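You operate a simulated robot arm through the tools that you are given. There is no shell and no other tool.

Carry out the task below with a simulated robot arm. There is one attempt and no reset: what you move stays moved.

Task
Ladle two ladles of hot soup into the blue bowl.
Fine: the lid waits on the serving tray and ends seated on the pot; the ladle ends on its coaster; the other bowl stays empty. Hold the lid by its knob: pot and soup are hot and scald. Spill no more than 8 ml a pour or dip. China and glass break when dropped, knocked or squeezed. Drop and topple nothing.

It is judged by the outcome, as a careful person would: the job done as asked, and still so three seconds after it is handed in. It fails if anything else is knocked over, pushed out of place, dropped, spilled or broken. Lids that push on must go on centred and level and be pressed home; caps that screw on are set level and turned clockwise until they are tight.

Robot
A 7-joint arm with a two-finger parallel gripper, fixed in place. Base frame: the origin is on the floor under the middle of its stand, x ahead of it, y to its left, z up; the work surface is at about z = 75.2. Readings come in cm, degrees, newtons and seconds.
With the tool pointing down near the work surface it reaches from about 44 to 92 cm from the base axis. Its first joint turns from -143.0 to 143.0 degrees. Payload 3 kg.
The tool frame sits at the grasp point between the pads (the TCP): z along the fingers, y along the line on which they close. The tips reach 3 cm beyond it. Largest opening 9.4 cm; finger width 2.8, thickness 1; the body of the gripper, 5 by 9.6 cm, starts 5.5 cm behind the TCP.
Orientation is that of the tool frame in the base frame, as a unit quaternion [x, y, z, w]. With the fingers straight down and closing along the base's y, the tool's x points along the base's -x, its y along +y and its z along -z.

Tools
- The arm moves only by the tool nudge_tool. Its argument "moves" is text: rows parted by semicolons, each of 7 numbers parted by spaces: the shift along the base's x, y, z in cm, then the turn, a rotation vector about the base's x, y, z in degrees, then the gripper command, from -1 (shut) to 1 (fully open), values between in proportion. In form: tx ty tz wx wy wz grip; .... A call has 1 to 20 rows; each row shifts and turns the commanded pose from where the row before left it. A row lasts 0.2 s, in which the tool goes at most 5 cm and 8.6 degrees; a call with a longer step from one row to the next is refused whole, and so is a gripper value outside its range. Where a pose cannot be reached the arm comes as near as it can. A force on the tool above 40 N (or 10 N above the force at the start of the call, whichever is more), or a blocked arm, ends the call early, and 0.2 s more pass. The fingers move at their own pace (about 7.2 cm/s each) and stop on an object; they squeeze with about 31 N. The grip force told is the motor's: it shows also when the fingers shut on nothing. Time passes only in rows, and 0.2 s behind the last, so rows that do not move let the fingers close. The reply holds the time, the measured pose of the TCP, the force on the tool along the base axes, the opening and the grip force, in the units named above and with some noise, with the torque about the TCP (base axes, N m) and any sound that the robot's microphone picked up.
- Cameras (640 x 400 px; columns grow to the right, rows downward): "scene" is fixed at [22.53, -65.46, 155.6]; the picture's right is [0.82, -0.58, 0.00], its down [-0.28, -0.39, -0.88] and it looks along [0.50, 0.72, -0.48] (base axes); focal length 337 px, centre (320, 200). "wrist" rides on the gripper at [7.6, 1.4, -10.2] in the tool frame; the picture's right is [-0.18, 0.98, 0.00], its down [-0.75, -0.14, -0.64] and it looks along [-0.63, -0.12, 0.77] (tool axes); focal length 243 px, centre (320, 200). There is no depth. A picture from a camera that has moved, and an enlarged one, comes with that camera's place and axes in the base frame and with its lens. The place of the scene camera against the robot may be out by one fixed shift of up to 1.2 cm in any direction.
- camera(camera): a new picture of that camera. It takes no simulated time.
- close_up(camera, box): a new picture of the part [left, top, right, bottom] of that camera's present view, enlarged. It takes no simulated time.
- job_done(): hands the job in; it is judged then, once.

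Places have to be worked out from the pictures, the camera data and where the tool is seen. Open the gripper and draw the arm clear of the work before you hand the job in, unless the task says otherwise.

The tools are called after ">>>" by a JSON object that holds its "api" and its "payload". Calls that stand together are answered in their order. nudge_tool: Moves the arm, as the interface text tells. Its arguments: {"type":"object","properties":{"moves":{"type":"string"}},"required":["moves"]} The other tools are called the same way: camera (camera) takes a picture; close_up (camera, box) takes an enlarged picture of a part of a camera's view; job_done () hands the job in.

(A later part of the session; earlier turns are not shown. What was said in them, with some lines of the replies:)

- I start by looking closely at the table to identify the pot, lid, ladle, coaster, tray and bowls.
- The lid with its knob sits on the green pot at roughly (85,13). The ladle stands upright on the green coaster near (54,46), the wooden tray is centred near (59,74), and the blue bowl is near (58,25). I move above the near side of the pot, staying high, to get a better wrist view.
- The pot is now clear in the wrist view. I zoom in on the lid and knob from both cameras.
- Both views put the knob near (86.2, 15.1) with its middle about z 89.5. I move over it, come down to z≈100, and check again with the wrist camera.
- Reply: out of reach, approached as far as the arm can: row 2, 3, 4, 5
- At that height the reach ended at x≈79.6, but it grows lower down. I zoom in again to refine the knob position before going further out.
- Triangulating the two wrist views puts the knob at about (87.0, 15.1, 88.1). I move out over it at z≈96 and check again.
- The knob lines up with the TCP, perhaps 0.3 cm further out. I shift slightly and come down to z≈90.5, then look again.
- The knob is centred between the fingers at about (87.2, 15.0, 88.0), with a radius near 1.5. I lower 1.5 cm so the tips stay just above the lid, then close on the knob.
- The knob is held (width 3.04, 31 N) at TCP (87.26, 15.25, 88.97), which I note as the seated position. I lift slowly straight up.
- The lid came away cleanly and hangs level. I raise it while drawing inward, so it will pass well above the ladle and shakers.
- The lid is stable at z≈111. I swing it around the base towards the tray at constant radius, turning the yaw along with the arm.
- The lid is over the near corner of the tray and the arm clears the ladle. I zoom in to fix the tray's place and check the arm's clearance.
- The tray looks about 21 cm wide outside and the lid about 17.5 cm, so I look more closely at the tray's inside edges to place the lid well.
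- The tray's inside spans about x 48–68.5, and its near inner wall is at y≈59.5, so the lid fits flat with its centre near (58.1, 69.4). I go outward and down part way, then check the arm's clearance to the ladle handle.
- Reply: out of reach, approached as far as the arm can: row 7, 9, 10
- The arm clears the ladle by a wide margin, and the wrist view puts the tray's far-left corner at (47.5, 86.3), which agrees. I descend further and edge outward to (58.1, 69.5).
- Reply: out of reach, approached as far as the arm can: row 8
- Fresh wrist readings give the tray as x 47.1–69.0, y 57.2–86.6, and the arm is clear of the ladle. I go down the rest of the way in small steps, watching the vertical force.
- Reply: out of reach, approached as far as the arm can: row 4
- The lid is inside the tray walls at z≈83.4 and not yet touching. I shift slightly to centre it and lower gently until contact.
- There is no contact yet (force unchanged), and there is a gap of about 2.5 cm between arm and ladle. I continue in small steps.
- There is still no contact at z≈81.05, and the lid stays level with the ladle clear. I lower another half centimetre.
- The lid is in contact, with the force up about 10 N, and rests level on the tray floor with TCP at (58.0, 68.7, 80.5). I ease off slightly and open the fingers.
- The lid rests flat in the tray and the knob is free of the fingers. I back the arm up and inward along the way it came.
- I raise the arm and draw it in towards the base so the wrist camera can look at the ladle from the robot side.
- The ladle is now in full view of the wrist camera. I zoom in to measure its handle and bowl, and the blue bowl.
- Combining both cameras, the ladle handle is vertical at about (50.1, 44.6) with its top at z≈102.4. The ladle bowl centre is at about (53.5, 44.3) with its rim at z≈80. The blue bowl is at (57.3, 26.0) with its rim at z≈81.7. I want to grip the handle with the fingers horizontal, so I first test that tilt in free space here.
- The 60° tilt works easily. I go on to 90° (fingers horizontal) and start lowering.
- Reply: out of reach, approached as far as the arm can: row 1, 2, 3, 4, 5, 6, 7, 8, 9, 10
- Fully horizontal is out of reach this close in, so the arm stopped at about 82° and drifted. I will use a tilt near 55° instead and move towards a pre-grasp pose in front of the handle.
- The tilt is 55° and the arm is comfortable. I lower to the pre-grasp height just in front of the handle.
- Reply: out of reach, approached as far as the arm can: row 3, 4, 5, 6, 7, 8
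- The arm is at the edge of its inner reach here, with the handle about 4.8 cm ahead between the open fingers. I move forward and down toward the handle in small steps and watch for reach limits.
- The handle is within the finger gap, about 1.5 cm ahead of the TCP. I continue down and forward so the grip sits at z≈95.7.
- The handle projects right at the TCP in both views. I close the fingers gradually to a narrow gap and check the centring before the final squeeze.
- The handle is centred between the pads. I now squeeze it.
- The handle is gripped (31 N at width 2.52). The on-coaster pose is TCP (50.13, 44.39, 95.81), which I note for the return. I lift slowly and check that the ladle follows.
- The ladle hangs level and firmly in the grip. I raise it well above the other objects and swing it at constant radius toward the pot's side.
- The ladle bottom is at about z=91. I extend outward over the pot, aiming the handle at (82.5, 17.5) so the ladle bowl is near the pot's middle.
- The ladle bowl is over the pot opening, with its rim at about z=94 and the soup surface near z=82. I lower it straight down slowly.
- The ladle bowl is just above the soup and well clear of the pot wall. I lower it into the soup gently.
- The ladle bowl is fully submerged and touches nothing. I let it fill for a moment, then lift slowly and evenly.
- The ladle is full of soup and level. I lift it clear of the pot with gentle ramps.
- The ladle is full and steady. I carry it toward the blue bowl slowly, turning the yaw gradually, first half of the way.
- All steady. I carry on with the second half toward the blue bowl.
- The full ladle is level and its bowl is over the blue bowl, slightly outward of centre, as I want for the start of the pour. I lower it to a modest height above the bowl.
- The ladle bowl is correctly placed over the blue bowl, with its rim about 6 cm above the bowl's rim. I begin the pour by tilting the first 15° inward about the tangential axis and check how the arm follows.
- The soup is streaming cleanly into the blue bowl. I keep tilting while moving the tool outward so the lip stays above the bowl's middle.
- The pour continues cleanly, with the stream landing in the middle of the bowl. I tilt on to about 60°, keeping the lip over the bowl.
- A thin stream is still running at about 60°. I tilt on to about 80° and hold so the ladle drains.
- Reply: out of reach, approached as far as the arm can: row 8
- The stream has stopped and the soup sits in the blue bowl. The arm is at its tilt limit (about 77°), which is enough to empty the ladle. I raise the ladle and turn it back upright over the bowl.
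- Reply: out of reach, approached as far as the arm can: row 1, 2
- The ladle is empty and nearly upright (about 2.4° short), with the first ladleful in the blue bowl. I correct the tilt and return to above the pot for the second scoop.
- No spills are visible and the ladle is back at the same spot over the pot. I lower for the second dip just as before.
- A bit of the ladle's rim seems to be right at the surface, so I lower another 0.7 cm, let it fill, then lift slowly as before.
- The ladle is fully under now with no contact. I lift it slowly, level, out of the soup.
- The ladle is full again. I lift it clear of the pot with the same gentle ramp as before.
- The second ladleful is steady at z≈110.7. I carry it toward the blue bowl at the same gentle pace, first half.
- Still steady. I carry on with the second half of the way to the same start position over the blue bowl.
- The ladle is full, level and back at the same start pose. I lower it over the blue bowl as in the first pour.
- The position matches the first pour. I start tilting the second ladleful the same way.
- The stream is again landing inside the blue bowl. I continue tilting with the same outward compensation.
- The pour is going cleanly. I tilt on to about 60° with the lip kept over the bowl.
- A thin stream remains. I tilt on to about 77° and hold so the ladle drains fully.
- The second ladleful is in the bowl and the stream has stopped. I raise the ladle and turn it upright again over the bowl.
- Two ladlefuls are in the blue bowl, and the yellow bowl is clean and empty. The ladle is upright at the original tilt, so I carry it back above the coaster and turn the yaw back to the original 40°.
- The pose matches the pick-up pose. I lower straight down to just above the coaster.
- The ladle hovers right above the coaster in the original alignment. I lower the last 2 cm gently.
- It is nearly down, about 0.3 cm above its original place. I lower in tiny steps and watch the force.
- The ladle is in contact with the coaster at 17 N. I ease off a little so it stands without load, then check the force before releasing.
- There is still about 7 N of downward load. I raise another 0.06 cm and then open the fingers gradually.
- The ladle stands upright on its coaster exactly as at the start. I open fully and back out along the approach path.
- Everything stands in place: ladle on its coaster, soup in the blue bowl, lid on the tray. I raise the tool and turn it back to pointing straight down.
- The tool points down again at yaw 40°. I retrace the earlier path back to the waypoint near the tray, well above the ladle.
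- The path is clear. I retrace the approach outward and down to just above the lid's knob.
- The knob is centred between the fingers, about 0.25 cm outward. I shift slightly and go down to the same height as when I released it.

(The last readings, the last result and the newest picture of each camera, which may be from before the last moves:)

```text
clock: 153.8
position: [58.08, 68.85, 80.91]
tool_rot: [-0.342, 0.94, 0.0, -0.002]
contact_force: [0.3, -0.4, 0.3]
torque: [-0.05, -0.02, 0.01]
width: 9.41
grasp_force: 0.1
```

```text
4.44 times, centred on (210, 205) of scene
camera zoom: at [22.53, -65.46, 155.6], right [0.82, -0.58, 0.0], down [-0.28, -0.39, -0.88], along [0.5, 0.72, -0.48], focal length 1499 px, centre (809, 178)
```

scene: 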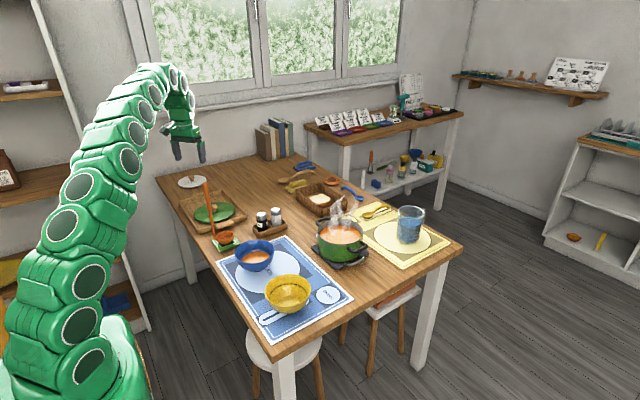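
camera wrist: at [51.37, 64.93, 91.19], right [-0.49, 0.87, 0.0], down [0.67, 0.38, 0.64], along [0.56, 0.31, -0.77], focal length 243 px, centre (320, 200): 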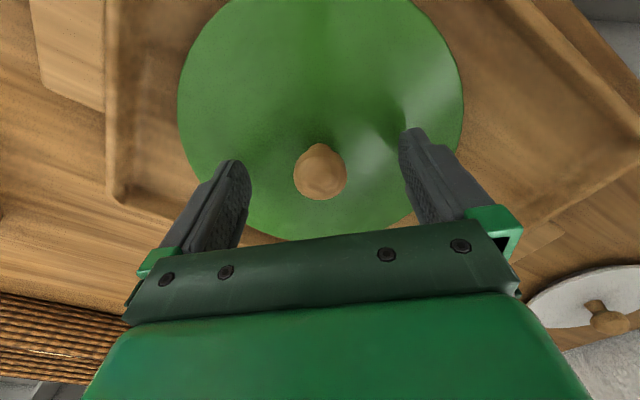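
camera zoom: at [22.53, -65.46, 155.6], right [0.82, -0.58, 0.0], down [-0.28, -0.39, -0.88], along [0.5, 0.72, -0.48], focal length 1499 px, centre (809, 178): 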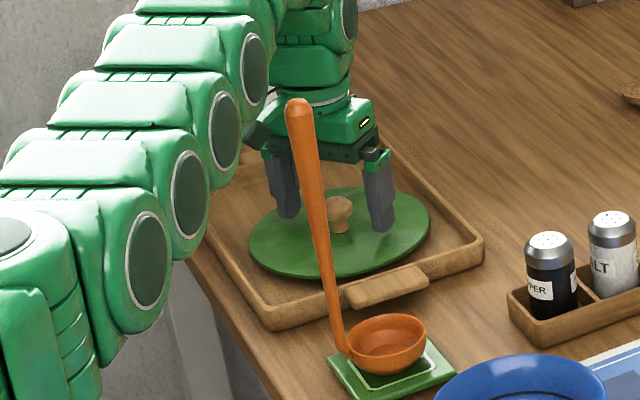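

I lower another 0.3 cm so the grip on the knob matches the first one, then close on it.

>>> {"api": "nudge_tool", "payload": {"moves": "0 0 -0.25 0 0 0 1; 0 0 0 0 0 0 1; 0 0 0 0 0 0 0.4; 0 0 0 0 0 0 0; 0 0 0 0 0 0 -0.3; 0 0 0 0 0 0 -1; 0 0 0 0 0 0 -1; 0 0 0 0 0 0 -1"}}

>>> {"api": "close_up", "payload": {"camera": "wrist", "box": [200, 60, 450, 240]}}

>>> {"api": "close_up", "payload": {"camera": "scene", "box": [170, 160, 250, 250]}}

```text
clock: 155.6
position: [58.03, 68.76, 80.55]
tool_rot: [-0.342, 0.94, 0.001, -0.002]
contact_force: [-0.4, -0.4, -0.4]
torque: [-0.01, 0.0, -0.02]
width: 3.02
grasp_force: 30.9
```

```text
2.22 times, centred on (325, 150) of wrist
camera zoom: at [51.4, 64.94, 90.91], right [-0.49, 0.87, 0.0], down [0.67, 0.38, 0.64], along [0.56, 0.31, -0.77], focal length 539 px, centre (309, 311)
```

zoom: 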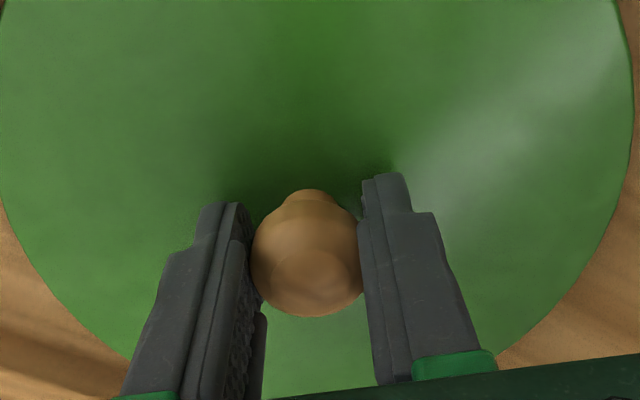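

```text
4.44 times, centred on (210, 205) of scene
camera zoom: at [22.53, -65.46, 155.6], right [0.82, -0.58, 0.0], down [-0.28, -0.39, -0.88], along [0.5, 0.72, -0.48], focal length 1499 px, centre (809, 178)
```

zoom: 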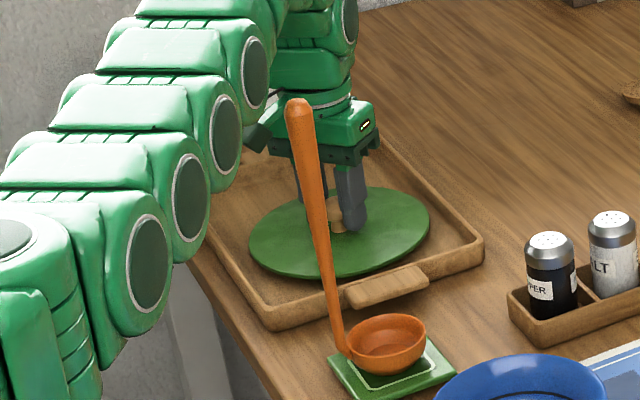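

The knob is held exactly as before (width 3.02). I lift the lid straight up out of the tray and then retrace the path inward and up.

>>> {"api": "nudge_tool", "payload": {"moves": "0 0 0.4 0 0 0 -1; 0 0 0.8 0 0 0 -1; 0 0 1.3 0 0 0 -1; 0 0 1.5 0 0 0 -1; 0 0 1.5 0 0 0 -1; -0.6 -0.7 2 0 0 0 -1; -0.6 -0.7 2 0 0 0 -1; -0.6 -0.7 2 0 0 0 -1; -0.6 -0.7 2.2 0 0 0 -1; -0.6 -0.7 2.2 0 0 0 -1; -0.6 -0.7 2.2 0 0 0 -1; -0.6 -0.7 2.2 0 0 0 -1; -0.6 -0.7 2.2 0 0 0 -1; -0.6 -0.7 2.2 0 0 0 -1; -0.6 -0.7 2.2 0 0 0 -1; 0 0 2 0 0 0 -1; 0 0 1.5 0 0 0 -1; 0 0 0 0 0 0 -1"}}

>>> {"api": "camera", "payload": {"camera": "scene"}}

>>> {"api": "camera", "payload": {"camera": "wrist"}}

```text
clock: 159.4
position: [51.94, 61.72, 111.2]
tool_rot: [-0.343, 0.939, 0.001, -0.001]
contact_force: [0.8, 0.7, -1.7]
torque: [0.0, -0.01, -0.02]
width: 3.04
grasp_force: 30.5
```

```text
taken
```

scene: 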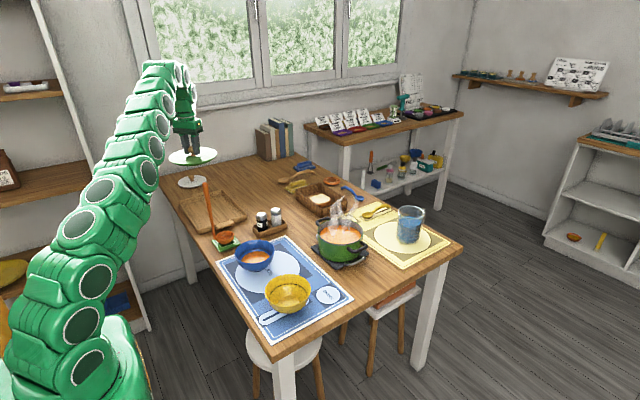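

```text
taken
camera wrist: at [45.27, 57.94, 121.43], right [-0.49, 0.87, 0.0], down [0.67, 0.38, 0.64], along [0.56, 0.31, -0.77], focal length 243 px, centre (320, 200)
```

wrist: 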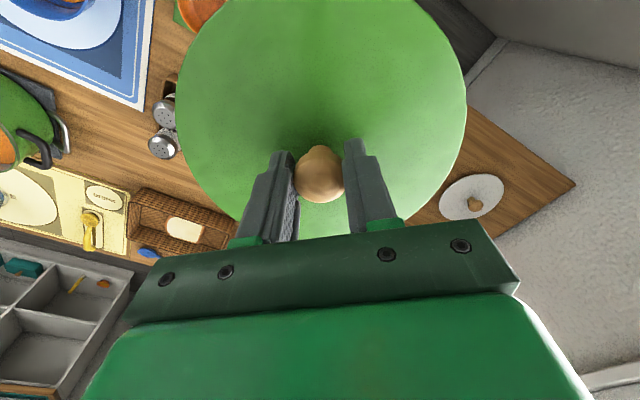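

The lid hangs level. I swing it back around to the pot's azimuth along the same arc, turning the yaw back to 0°.

>>> {"api": "nudge_tool", "payload": {"moves": "2.65 -2.32 0 0 0 -2.5 -1; 2.54 -2.44 0 0 0 -2.5 -1; 2.44 -2.54 0 0 0 -2.5 -1; 2.32 -2.65 0 0 0 -2.5 -1; 2.2 -2.74 0 0 0 -2.5 -1; 2.09 -2.84 0 0 0 -2.5 -1; 1.95 -2.93 0 0 0 -2.5 -1; 1.83 -3.01 0 0 0 -2.5 -1; 1.69 -3.09 0 0 0 -2.5 -1; 1.56 -3.15 0 0 0 -2.5 -1; 1.42 -3.23 0 0 0 -2.5 -1; 1.27 -3.28 0 0 0 -2.5 -1; 1.13 -3.33 0 0 0 -2.5 -1; 0.99 -3.38 0 0 0 -2.5 -1; 0.84 -3.42 0 0 0 -2.5 -1; 0.68 -3.46 0 0 0 -2.5 -1; 0 0 0 0 0 0 -1; 0 0 0 0 0 0 -1"}}

>>> {"api": "camera", "payload": {"camera": "scene"}}

>>> {"api": "camera", "payload": {"camera": "wrist"}}

```text
clock: 163.2
position: [79.76, 13.89, 111.15]
tool_rot: [0.0, 1.0, 0.0, -0.001]
contact_force: [0.4, 0.9, -1.4]
torque: [-0.03, 0.04, 0.0]
width: 3.04
grasp_force: 30.5
```

```text
taken
```

scene: 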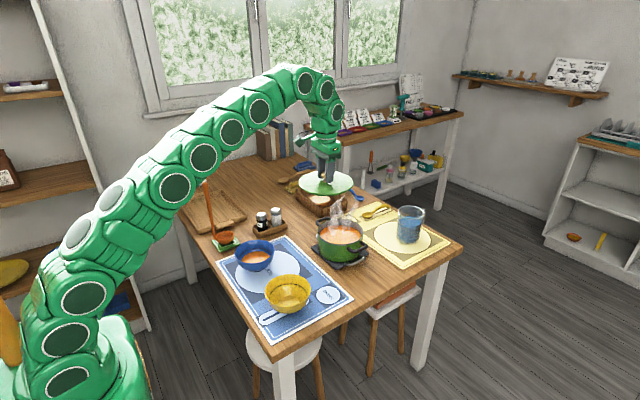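

```text
taken
camera wrist: at [72.13, 15.35, 121.44], right [0.18, 0.98, 0.0], down [0.75, -0.14, 0.64], along [0.63, -0.12, -0.77], focal length 243 px, centre (320, 200)
```

wrist: 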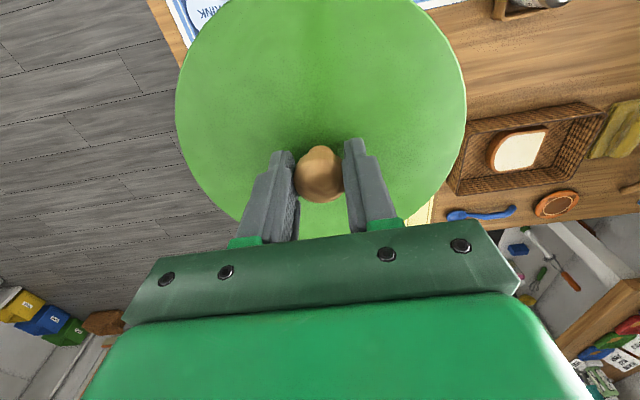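

The lid is level and back near the pot. I bring it out and down to hover a few centimetres above the seat.

>>> {"api": "nudge_tool", "payload": {"moves": "0.5 0.1 -1.2 0 0 0 -1; 0.95 0.16 -2.1 0 0 0 -1; 0.95 0.16 -2.1 0 0 0 -1; 0.95 0.16 -2.1 0 0 0 -1; 0.95 0.16 -2.1 0 0 0 -1; 0.95 0.16 -2.1 0 0 0 -1; 0.95 0.16 -2.1 0 0 0 -1; 0.95 0.16 -2.1 0 0 0 -1; 0.4 0.06 -1.1 0 0 0 -1; 0 0 0 0 0 0 -1; 0 0 0 0 0 0 -1"}}

>>> {"api": "close_up", "payload": {"camera": "scene", "box": [300, 170, 390, 270]}}

>>> {"api": "camera", "payload": {"camera": "wrist"}}

```text
clock: 165.6
position: [87.2, 15.13, 94.01]
tool_rot: [-0.001, 1.0, 0.001, -0.001]
contact_force: [-0.3, -0.3, -2.2]
torque: [0.0, 0.02, 0.01]
width: 3.04
grasp_force: 30.9
```

```text
4.00 times, centred on (345, 220) of scene
camera zoom: at [22.53, -65.46, 155.6], right [0.82, -0.58, 0.0], down [-0.28, -0.39, -0.88], along [0.5, 0.72, -0.48], focal length 1349 px, centre (220, 120)
```

zoom: 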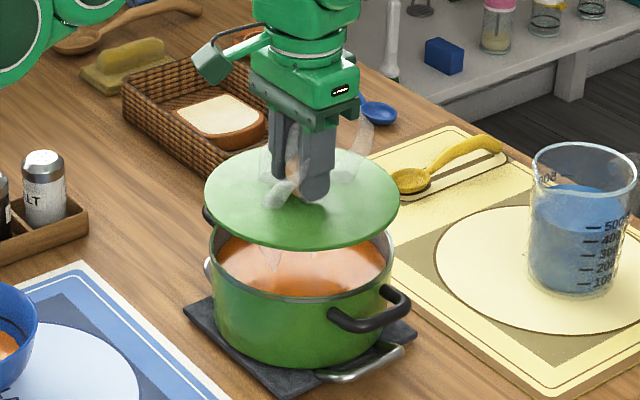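

```text
taken
camera wrist: at [79.61, 16.53, 104.34], right [0.18, 0.98, 0.0], down [0.75, -0.14, 0.64], along [0.63, -0.12, -0.77], focal length 243 px, centre (320, 200)
```

wrist: 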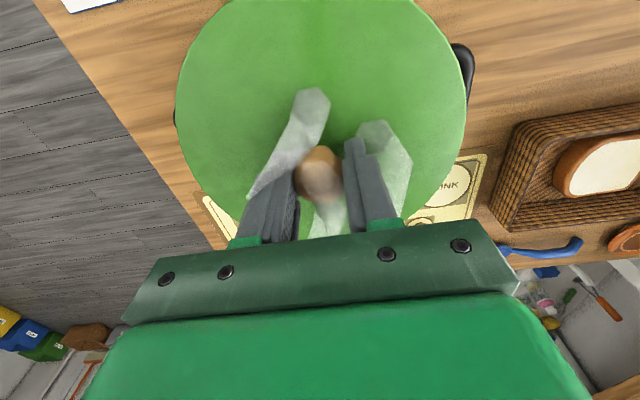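

The picture matches the one taken when I first lifted the lid off. I lower toward the seat, pausing just above it.

>>> {"api": "nudge_tool", "payload": {"moves": "0.05 0.03 -0.6 0 0 0 -1; 0 0 -0.8 0 0 0 -1; 0 0 -0.8 0 0 0 -1; 0 0 -0.8 0 0 0 -1; 0 0 -0.6 0 0 0 -1; 0 0 -0.4 0 0 0 -1; 0 0 0 0 0 0 -1; 0 0 0 0 0 0 -1"}}

>>> {"api": "close_up", "payload": {"camera": "scene", "box": [300, 190, 380, 275]}}

```text
clock: 167.4
position: [87.12, 15.18, 90.08]
tool_rot: [-0.001, 1.0, 0.001, -0.001]
contact_force: [-0.7, 0.3, -2.1]
torque: [0.0, -0.03, -0.01]
width: 3.01
grasp_force: 31.0
```

```text
4.71 times, centred on (340, 232) of scene
camera zoom: at [22.53, -65.46, 155.6], right [0.82, -0.58, 0.0], down [-0.28, -0.39, -0.88], along [0.5, 0.72, -0.48], focal length 1587 px, centre (226, 47)
```

zoom: 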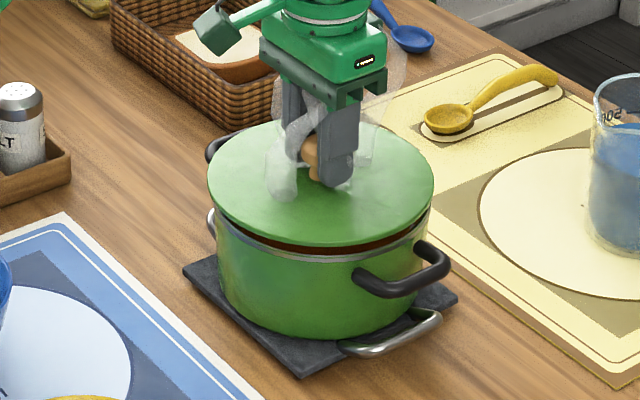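

The lid is about 1.1 cm above its seat. Compared with the original picture it sits about 0.15 cm toward the robot, so I shift by that amount and keep lowering in small steps.

>>> {"api": "nudge_tool", "payload": {"moves": "0.13 -0.03 -0.2 0 0 0 -1; 0 0 -0.3 0 0 0 -1; 0 0 -0.3 0 0 0 -1; 0 0 0 0 0 0 -1; 0 0 0 0 0 0 -1"}}

>>> {"api": "close_up", "payload": {"camera": "scene", "box": [300, 190, 380, 275]}}

```text
clock: 168.6
position: [87.57, 15.2, 89.15]
tool_rot: [0.0, 1.0, 0.002, 0.0]
contact_force: [-0.4, -3.1, -1.4]
torque: [-0.06, 0.01, -0.09]
width: 3.03
grasp_force: 30.8
```

```text
4.71 times, centred on (340, 232) of scene
camera zoom: at [22.53, -65.46, 155.6], right [0.82, -0.58, 0.0], down [-0.28, -0.39, -0.88], along [0.5, 0.72, -0.48], focal length 1587 px, centre (226, 47)
```

zoom: 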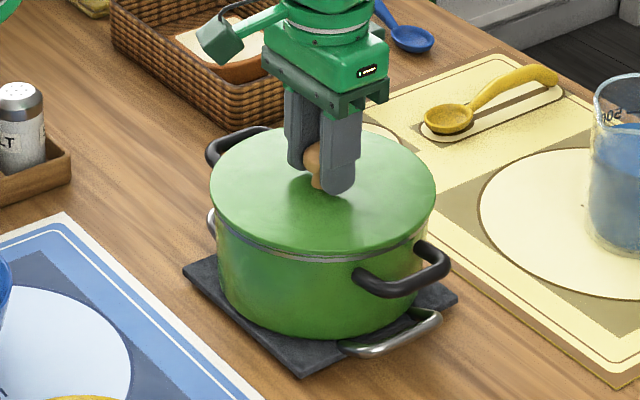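

The lid looks seated: its outline matches the original and the steam has stopped. I press down in small steps to push it home, watching the force.

>>> {"api": "nudge_tool", "payload": {"moves": "0 0 -0.15 0 0 0 -1; 0 0 -0.15 0 0 0 -1; 0 0 0 0 0 0 -1"}}

>>> {"api": "close_up", "payload": {"camera": "scene", "box": [300, 190, 380, 275]}}

```text
clock: 169.4
position: [87.32, 15.14, 88.85]
tool_rot: [0.0, 1.0, 0.001, 0.001]
contact_force: [-5.1, -6.6, 16.4]
torque: [-0.13, 0.45, -0.05]
width: 3.04
grasp_force: 31.3
```

```text
4.71 times, centred on (340, 232) of scene
camera zoom: at [22.53, -65.46, 155.6], right [0.82, -0.58, 0.0], down [-0.28, -0.39, -0.88], along [0.5, 0.72, -0.48], focal length 1587 px, centre (226, 47)
```

zoom: 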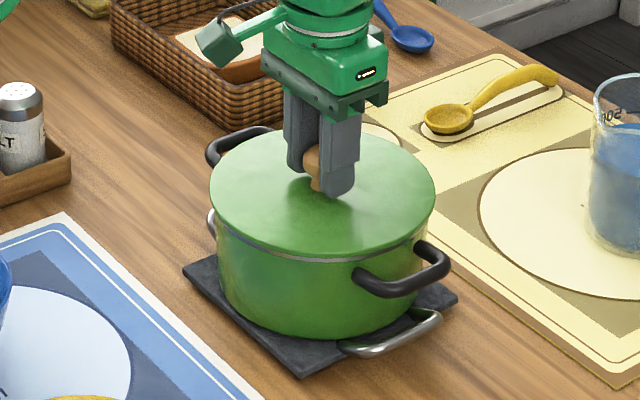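

The lid sits at the original height with 16 N down and a little side load. I relieve the side load, press a bit more straight down, and check.

>>> {"api": "nudge_tool", "payload": {"moves": "-0.07 -0.08 0 0 0 0 -1; 0 0 0 0 0 0 -1; 0 0 -0.1 0 0 0 -1; 0 0 0 0 0 0 -1"}}

>>> {"api": "close_up", "payload": {"camera": "scene", "box": [310, 200, 375, 260]}}

```text
clock: 170.4
position: [87.43, 15.09, 88.81]
tool_rot: [0.0, 1.0, 0.0, 0.0]
contact_force: [4.7, 1.2, 19.5]
torque: [0.02, -0.17, 0.0]
width: 3.03
grasp_force: 31.5
```

```text
6.67 times, centred on (342, 230) of scene
camera zoom: at [22.53, -65.46, 155.6], right [0.82, -0.58, 0.0], down [-0.28, -0.39, -0.88], along [0.5, 0.72, -0.48], focal length 2248 px, centre (170, 0)
```

zoom: 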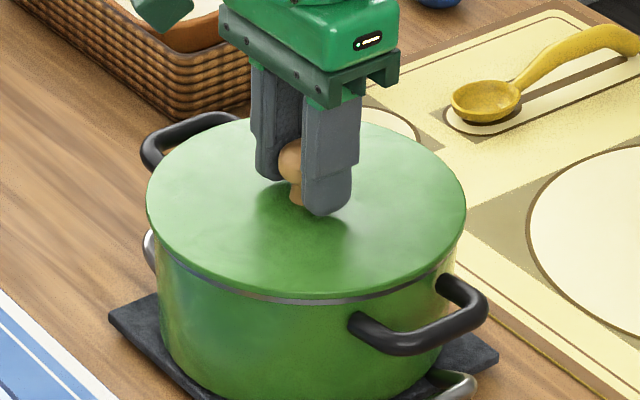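

The lid is level and home with about 20 N of press. I ease the load off and open the fingers.

>>> {"api": "nudge_tool", "payload": {"moves": "0 0 0.15 0 0 0 -1; 0 0 0.1 0 0 0 -1; 0 0 0 0 0 0 -0.2; 0 0 0 0 0 0 0.3; 0 0 0 0 0 0 1; 0 0 0 0 0 0 1; 0 0 0 0 0 0 1"}}

>>> {"api": "close_up", "payload": {"camera": "scene", "box": [300, 190, 380, 275]}}

>>> {"api": "camera", "payload": {"camera": "wrist"}}

```text
clock: 172.0
position: [87.39, 14.96, 89.06]
tool_rot: [0.0, 1.0, 0.001, 0.0]
contact_force: [0.2, -0.3, -0.3]
torque: [-0.02, -0.04, 0.01]
width: 9.4
grasp_force: 0.0
```

```text
4.71 times, centred on (340, 232) of scene
camera zoom: at [22.53, -65.46, 155.6], right [0.82, -0.58, 0.0], down [-0.28, -0.39, -0.88], along [0.5, 0.72, -0.48], focal length 1587 px, centre (226, 47)
```

zoom: 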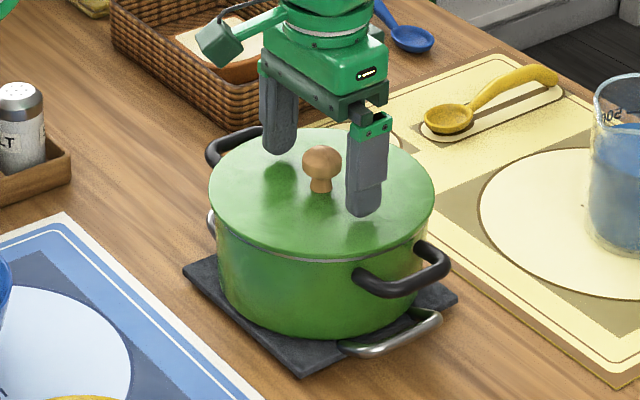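

```text
taken
camera wrist: at [79.71, 16.43, 99.38], right [0.18, 0.98, 0.0], down [0.75, -0.14, 0.64], along [0.63, -0.12, -0.77], focal length 243 px, centre (320, 200)
```

wrist: 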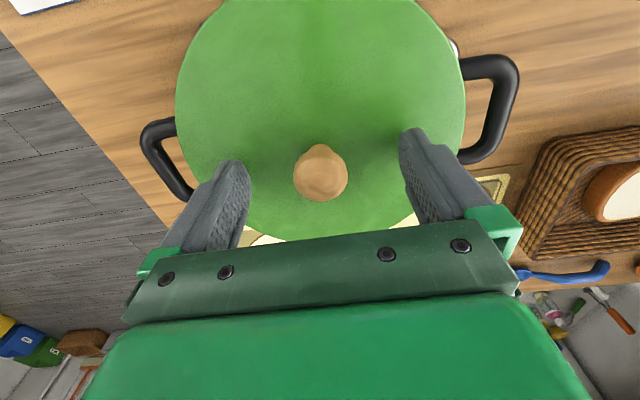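

The lid sits centred and level, identical to its original outline, and the knob is free. I retract straight up and then inward, clear of the work.

>>> {"api": "nudge_tool", "payload": {"moves": "0 0 0.8 0 0 0 1; 0 0 1.3 0 0 0 1; 0 0 1.5 0 0 0 1; 0 0 1.5 0 0 0 1; -0.95 -0.1 2.1 0 0 0 1; -0.95 -0.1 2.1 0 0 0 1; -0.95 -0.1 2.1 0 0 0 1; -0.95 -0.1 2.1 0 0 0 1; -0.95 -0.1 2.1 0 0 0 1; -0.95 -0.1 2.1 0 0 0 1; -0.95 -0.1 2.1 0 0 0 1; -0.95 -0.1 2.1 0 0 0 1; -3 0.8 1 0 0 0 1; -3.5 0.8 1 0 0 0 1; -3.5 0.8 1 0 0 0 1; -3.5 0.8 1 0 0 0 1; -3.5 0.8 1 0 0 0 1; -3.5 0.8 1 0 0 0 1; -3.5 0.8 1 0 0 0 1; 0 0 0 0 0 0 1"}}

>>> {"api": "camera", "payload": {"camera": "scene"}}

>>> {"api": "camera", "payload": {"camera": "wrist"}}

>>> {"api": "close_up", "payload": {"camera": "scene", "box": [170, 170, 290, 290]}}

>>> {"api": "close_up", "payload": {"camera": "scene", "box": [210, 190, 390, 340]}}

```text
clock: 176.2
position: [55.62, 19.89, 117.7]
tool_rot: [0.0, 1.0, 0.001, -0.003]
contact_force: [0.0, -0.1, -0.3]
torque: [0.0, -0.01, -0.02]
width: 9.36
grasp_force: 0.0
```

```text
taken
```

scene: 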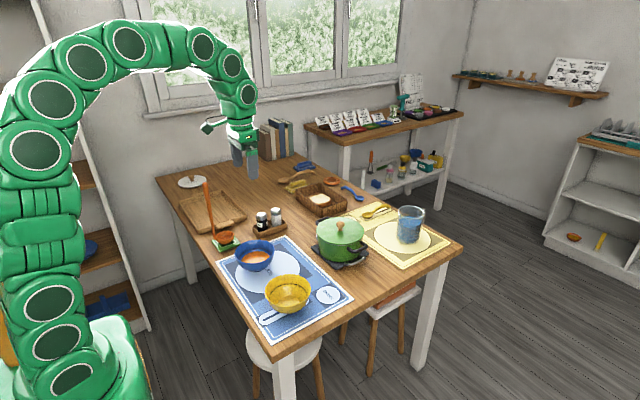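

```text
taken
camera wrist: at [48.12, 21.35, 128.11], right [0.18, 0.98, 0.0], down [0.76, -0.14, 0.64], along [0.63, -0.12, -0.77], focal length 243 px, centre (320, 200)
```

wrist: 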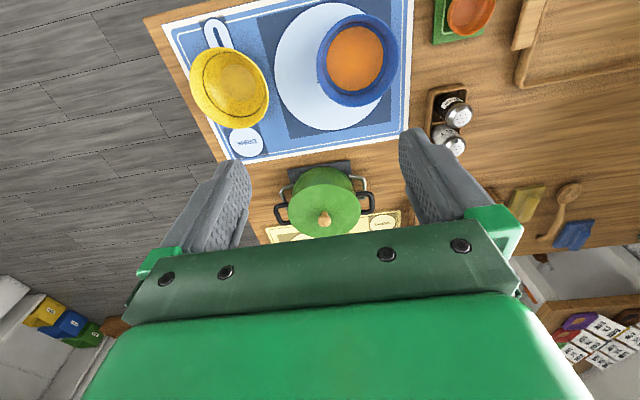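

```text
3.33 times, centred on (230, 230) of scene
camera zoom: at [22.53, -65.46, 155.6], right [0.82, -0.58, 0.0], down [-0.28, -0.39, -0.88], along [0.5, 0.72, -0.48], focal length 1124 px, centre (620, 100)
```

zoom: 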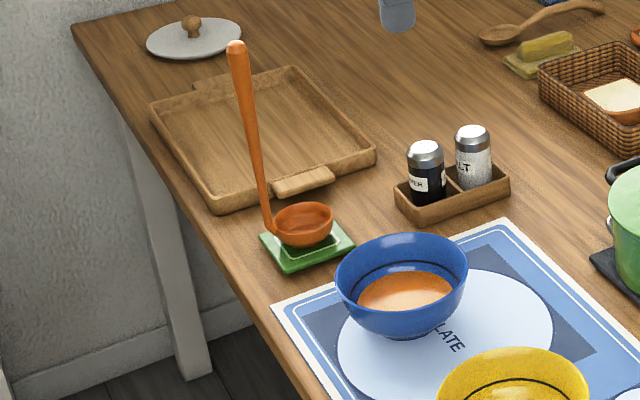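

```text
2.67 times, centred on (300, 265) of scene
camera zoom: at [22.53, -65.46, 155.6], right [0.82, -0.58, 0.0], down [-0.28, -0.39, -0.88], along [0.5, 0.72, -0.48], focal length 899 px, centre (373, 27)
```

zoom: 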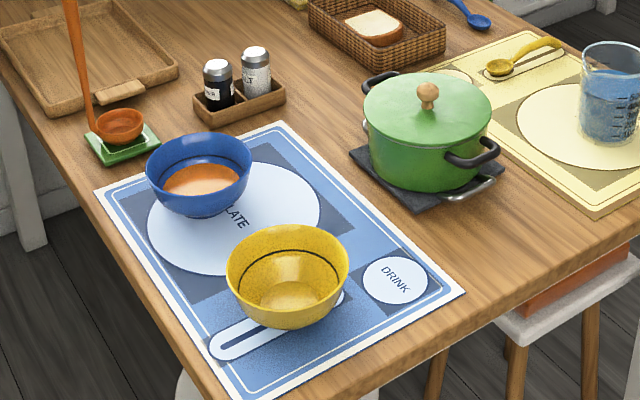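

Everything is in place: lid seated on the pot, ladle on its coaster, two ladlefuls in the blue bowl, yellow bowl empty and no spills. I draw the arm back a little further before handing in.

>>> {"api": "nudge_tool", "payload": {"moves": "-2 0 1.5 0 0 0 1; -2.5 0 1.5 0 0 0 1; -2.5 0 1.5 0 0 0 1; -2 0 1 0 0 0 1; 0 0 0 0 0 0 1; 0 0 0 0 0 0 1; 0 0 0 0 0 0 1"}}

>>> {"api": "camera", "payload": {"camera": "scene"}}

```text
clock: 177.8
position: [46.72, 19.86, 123.26]
tool_rot: [0.0, 1.0, 0.001, -0.001]
contact_force: [0.2, -0.2, 0.3]
torque: [-0.01, 0.02, 0.03]
width: 9.41
grasp_force: 0.1
```

```text
taken
```

scene: 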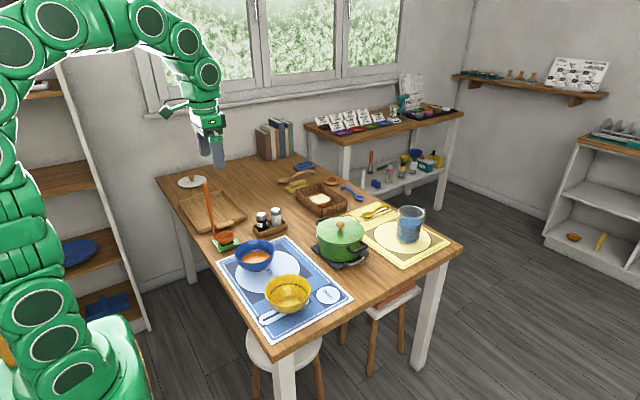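

The gripper is open, the arm is clear, and everything stands still and in place. I hand in the job.

>>> {"api": "job_done", "payload": {}}

```text
The job is handed in.
```

The job is done and handed in: two full ladles of soup are in the blue bowl, and I saw no spills during either dip or pour.

- **Lid:** I moved it by its knob only. It waited flat in the serving tray and is back on the pot, level and centred, pressed down with about 20 N until it was home.
- **Ladle:** It stands upright on its coaster, in the same position it started from. Both times it came out of the pot full; I poured until the stream stopped.
- **Yellow bowl:** It stayed empty.
- **Everything else:** Nothing was knocked, moved or broken as far as the pictures show. The gripper is open and the arm is clear of the work.
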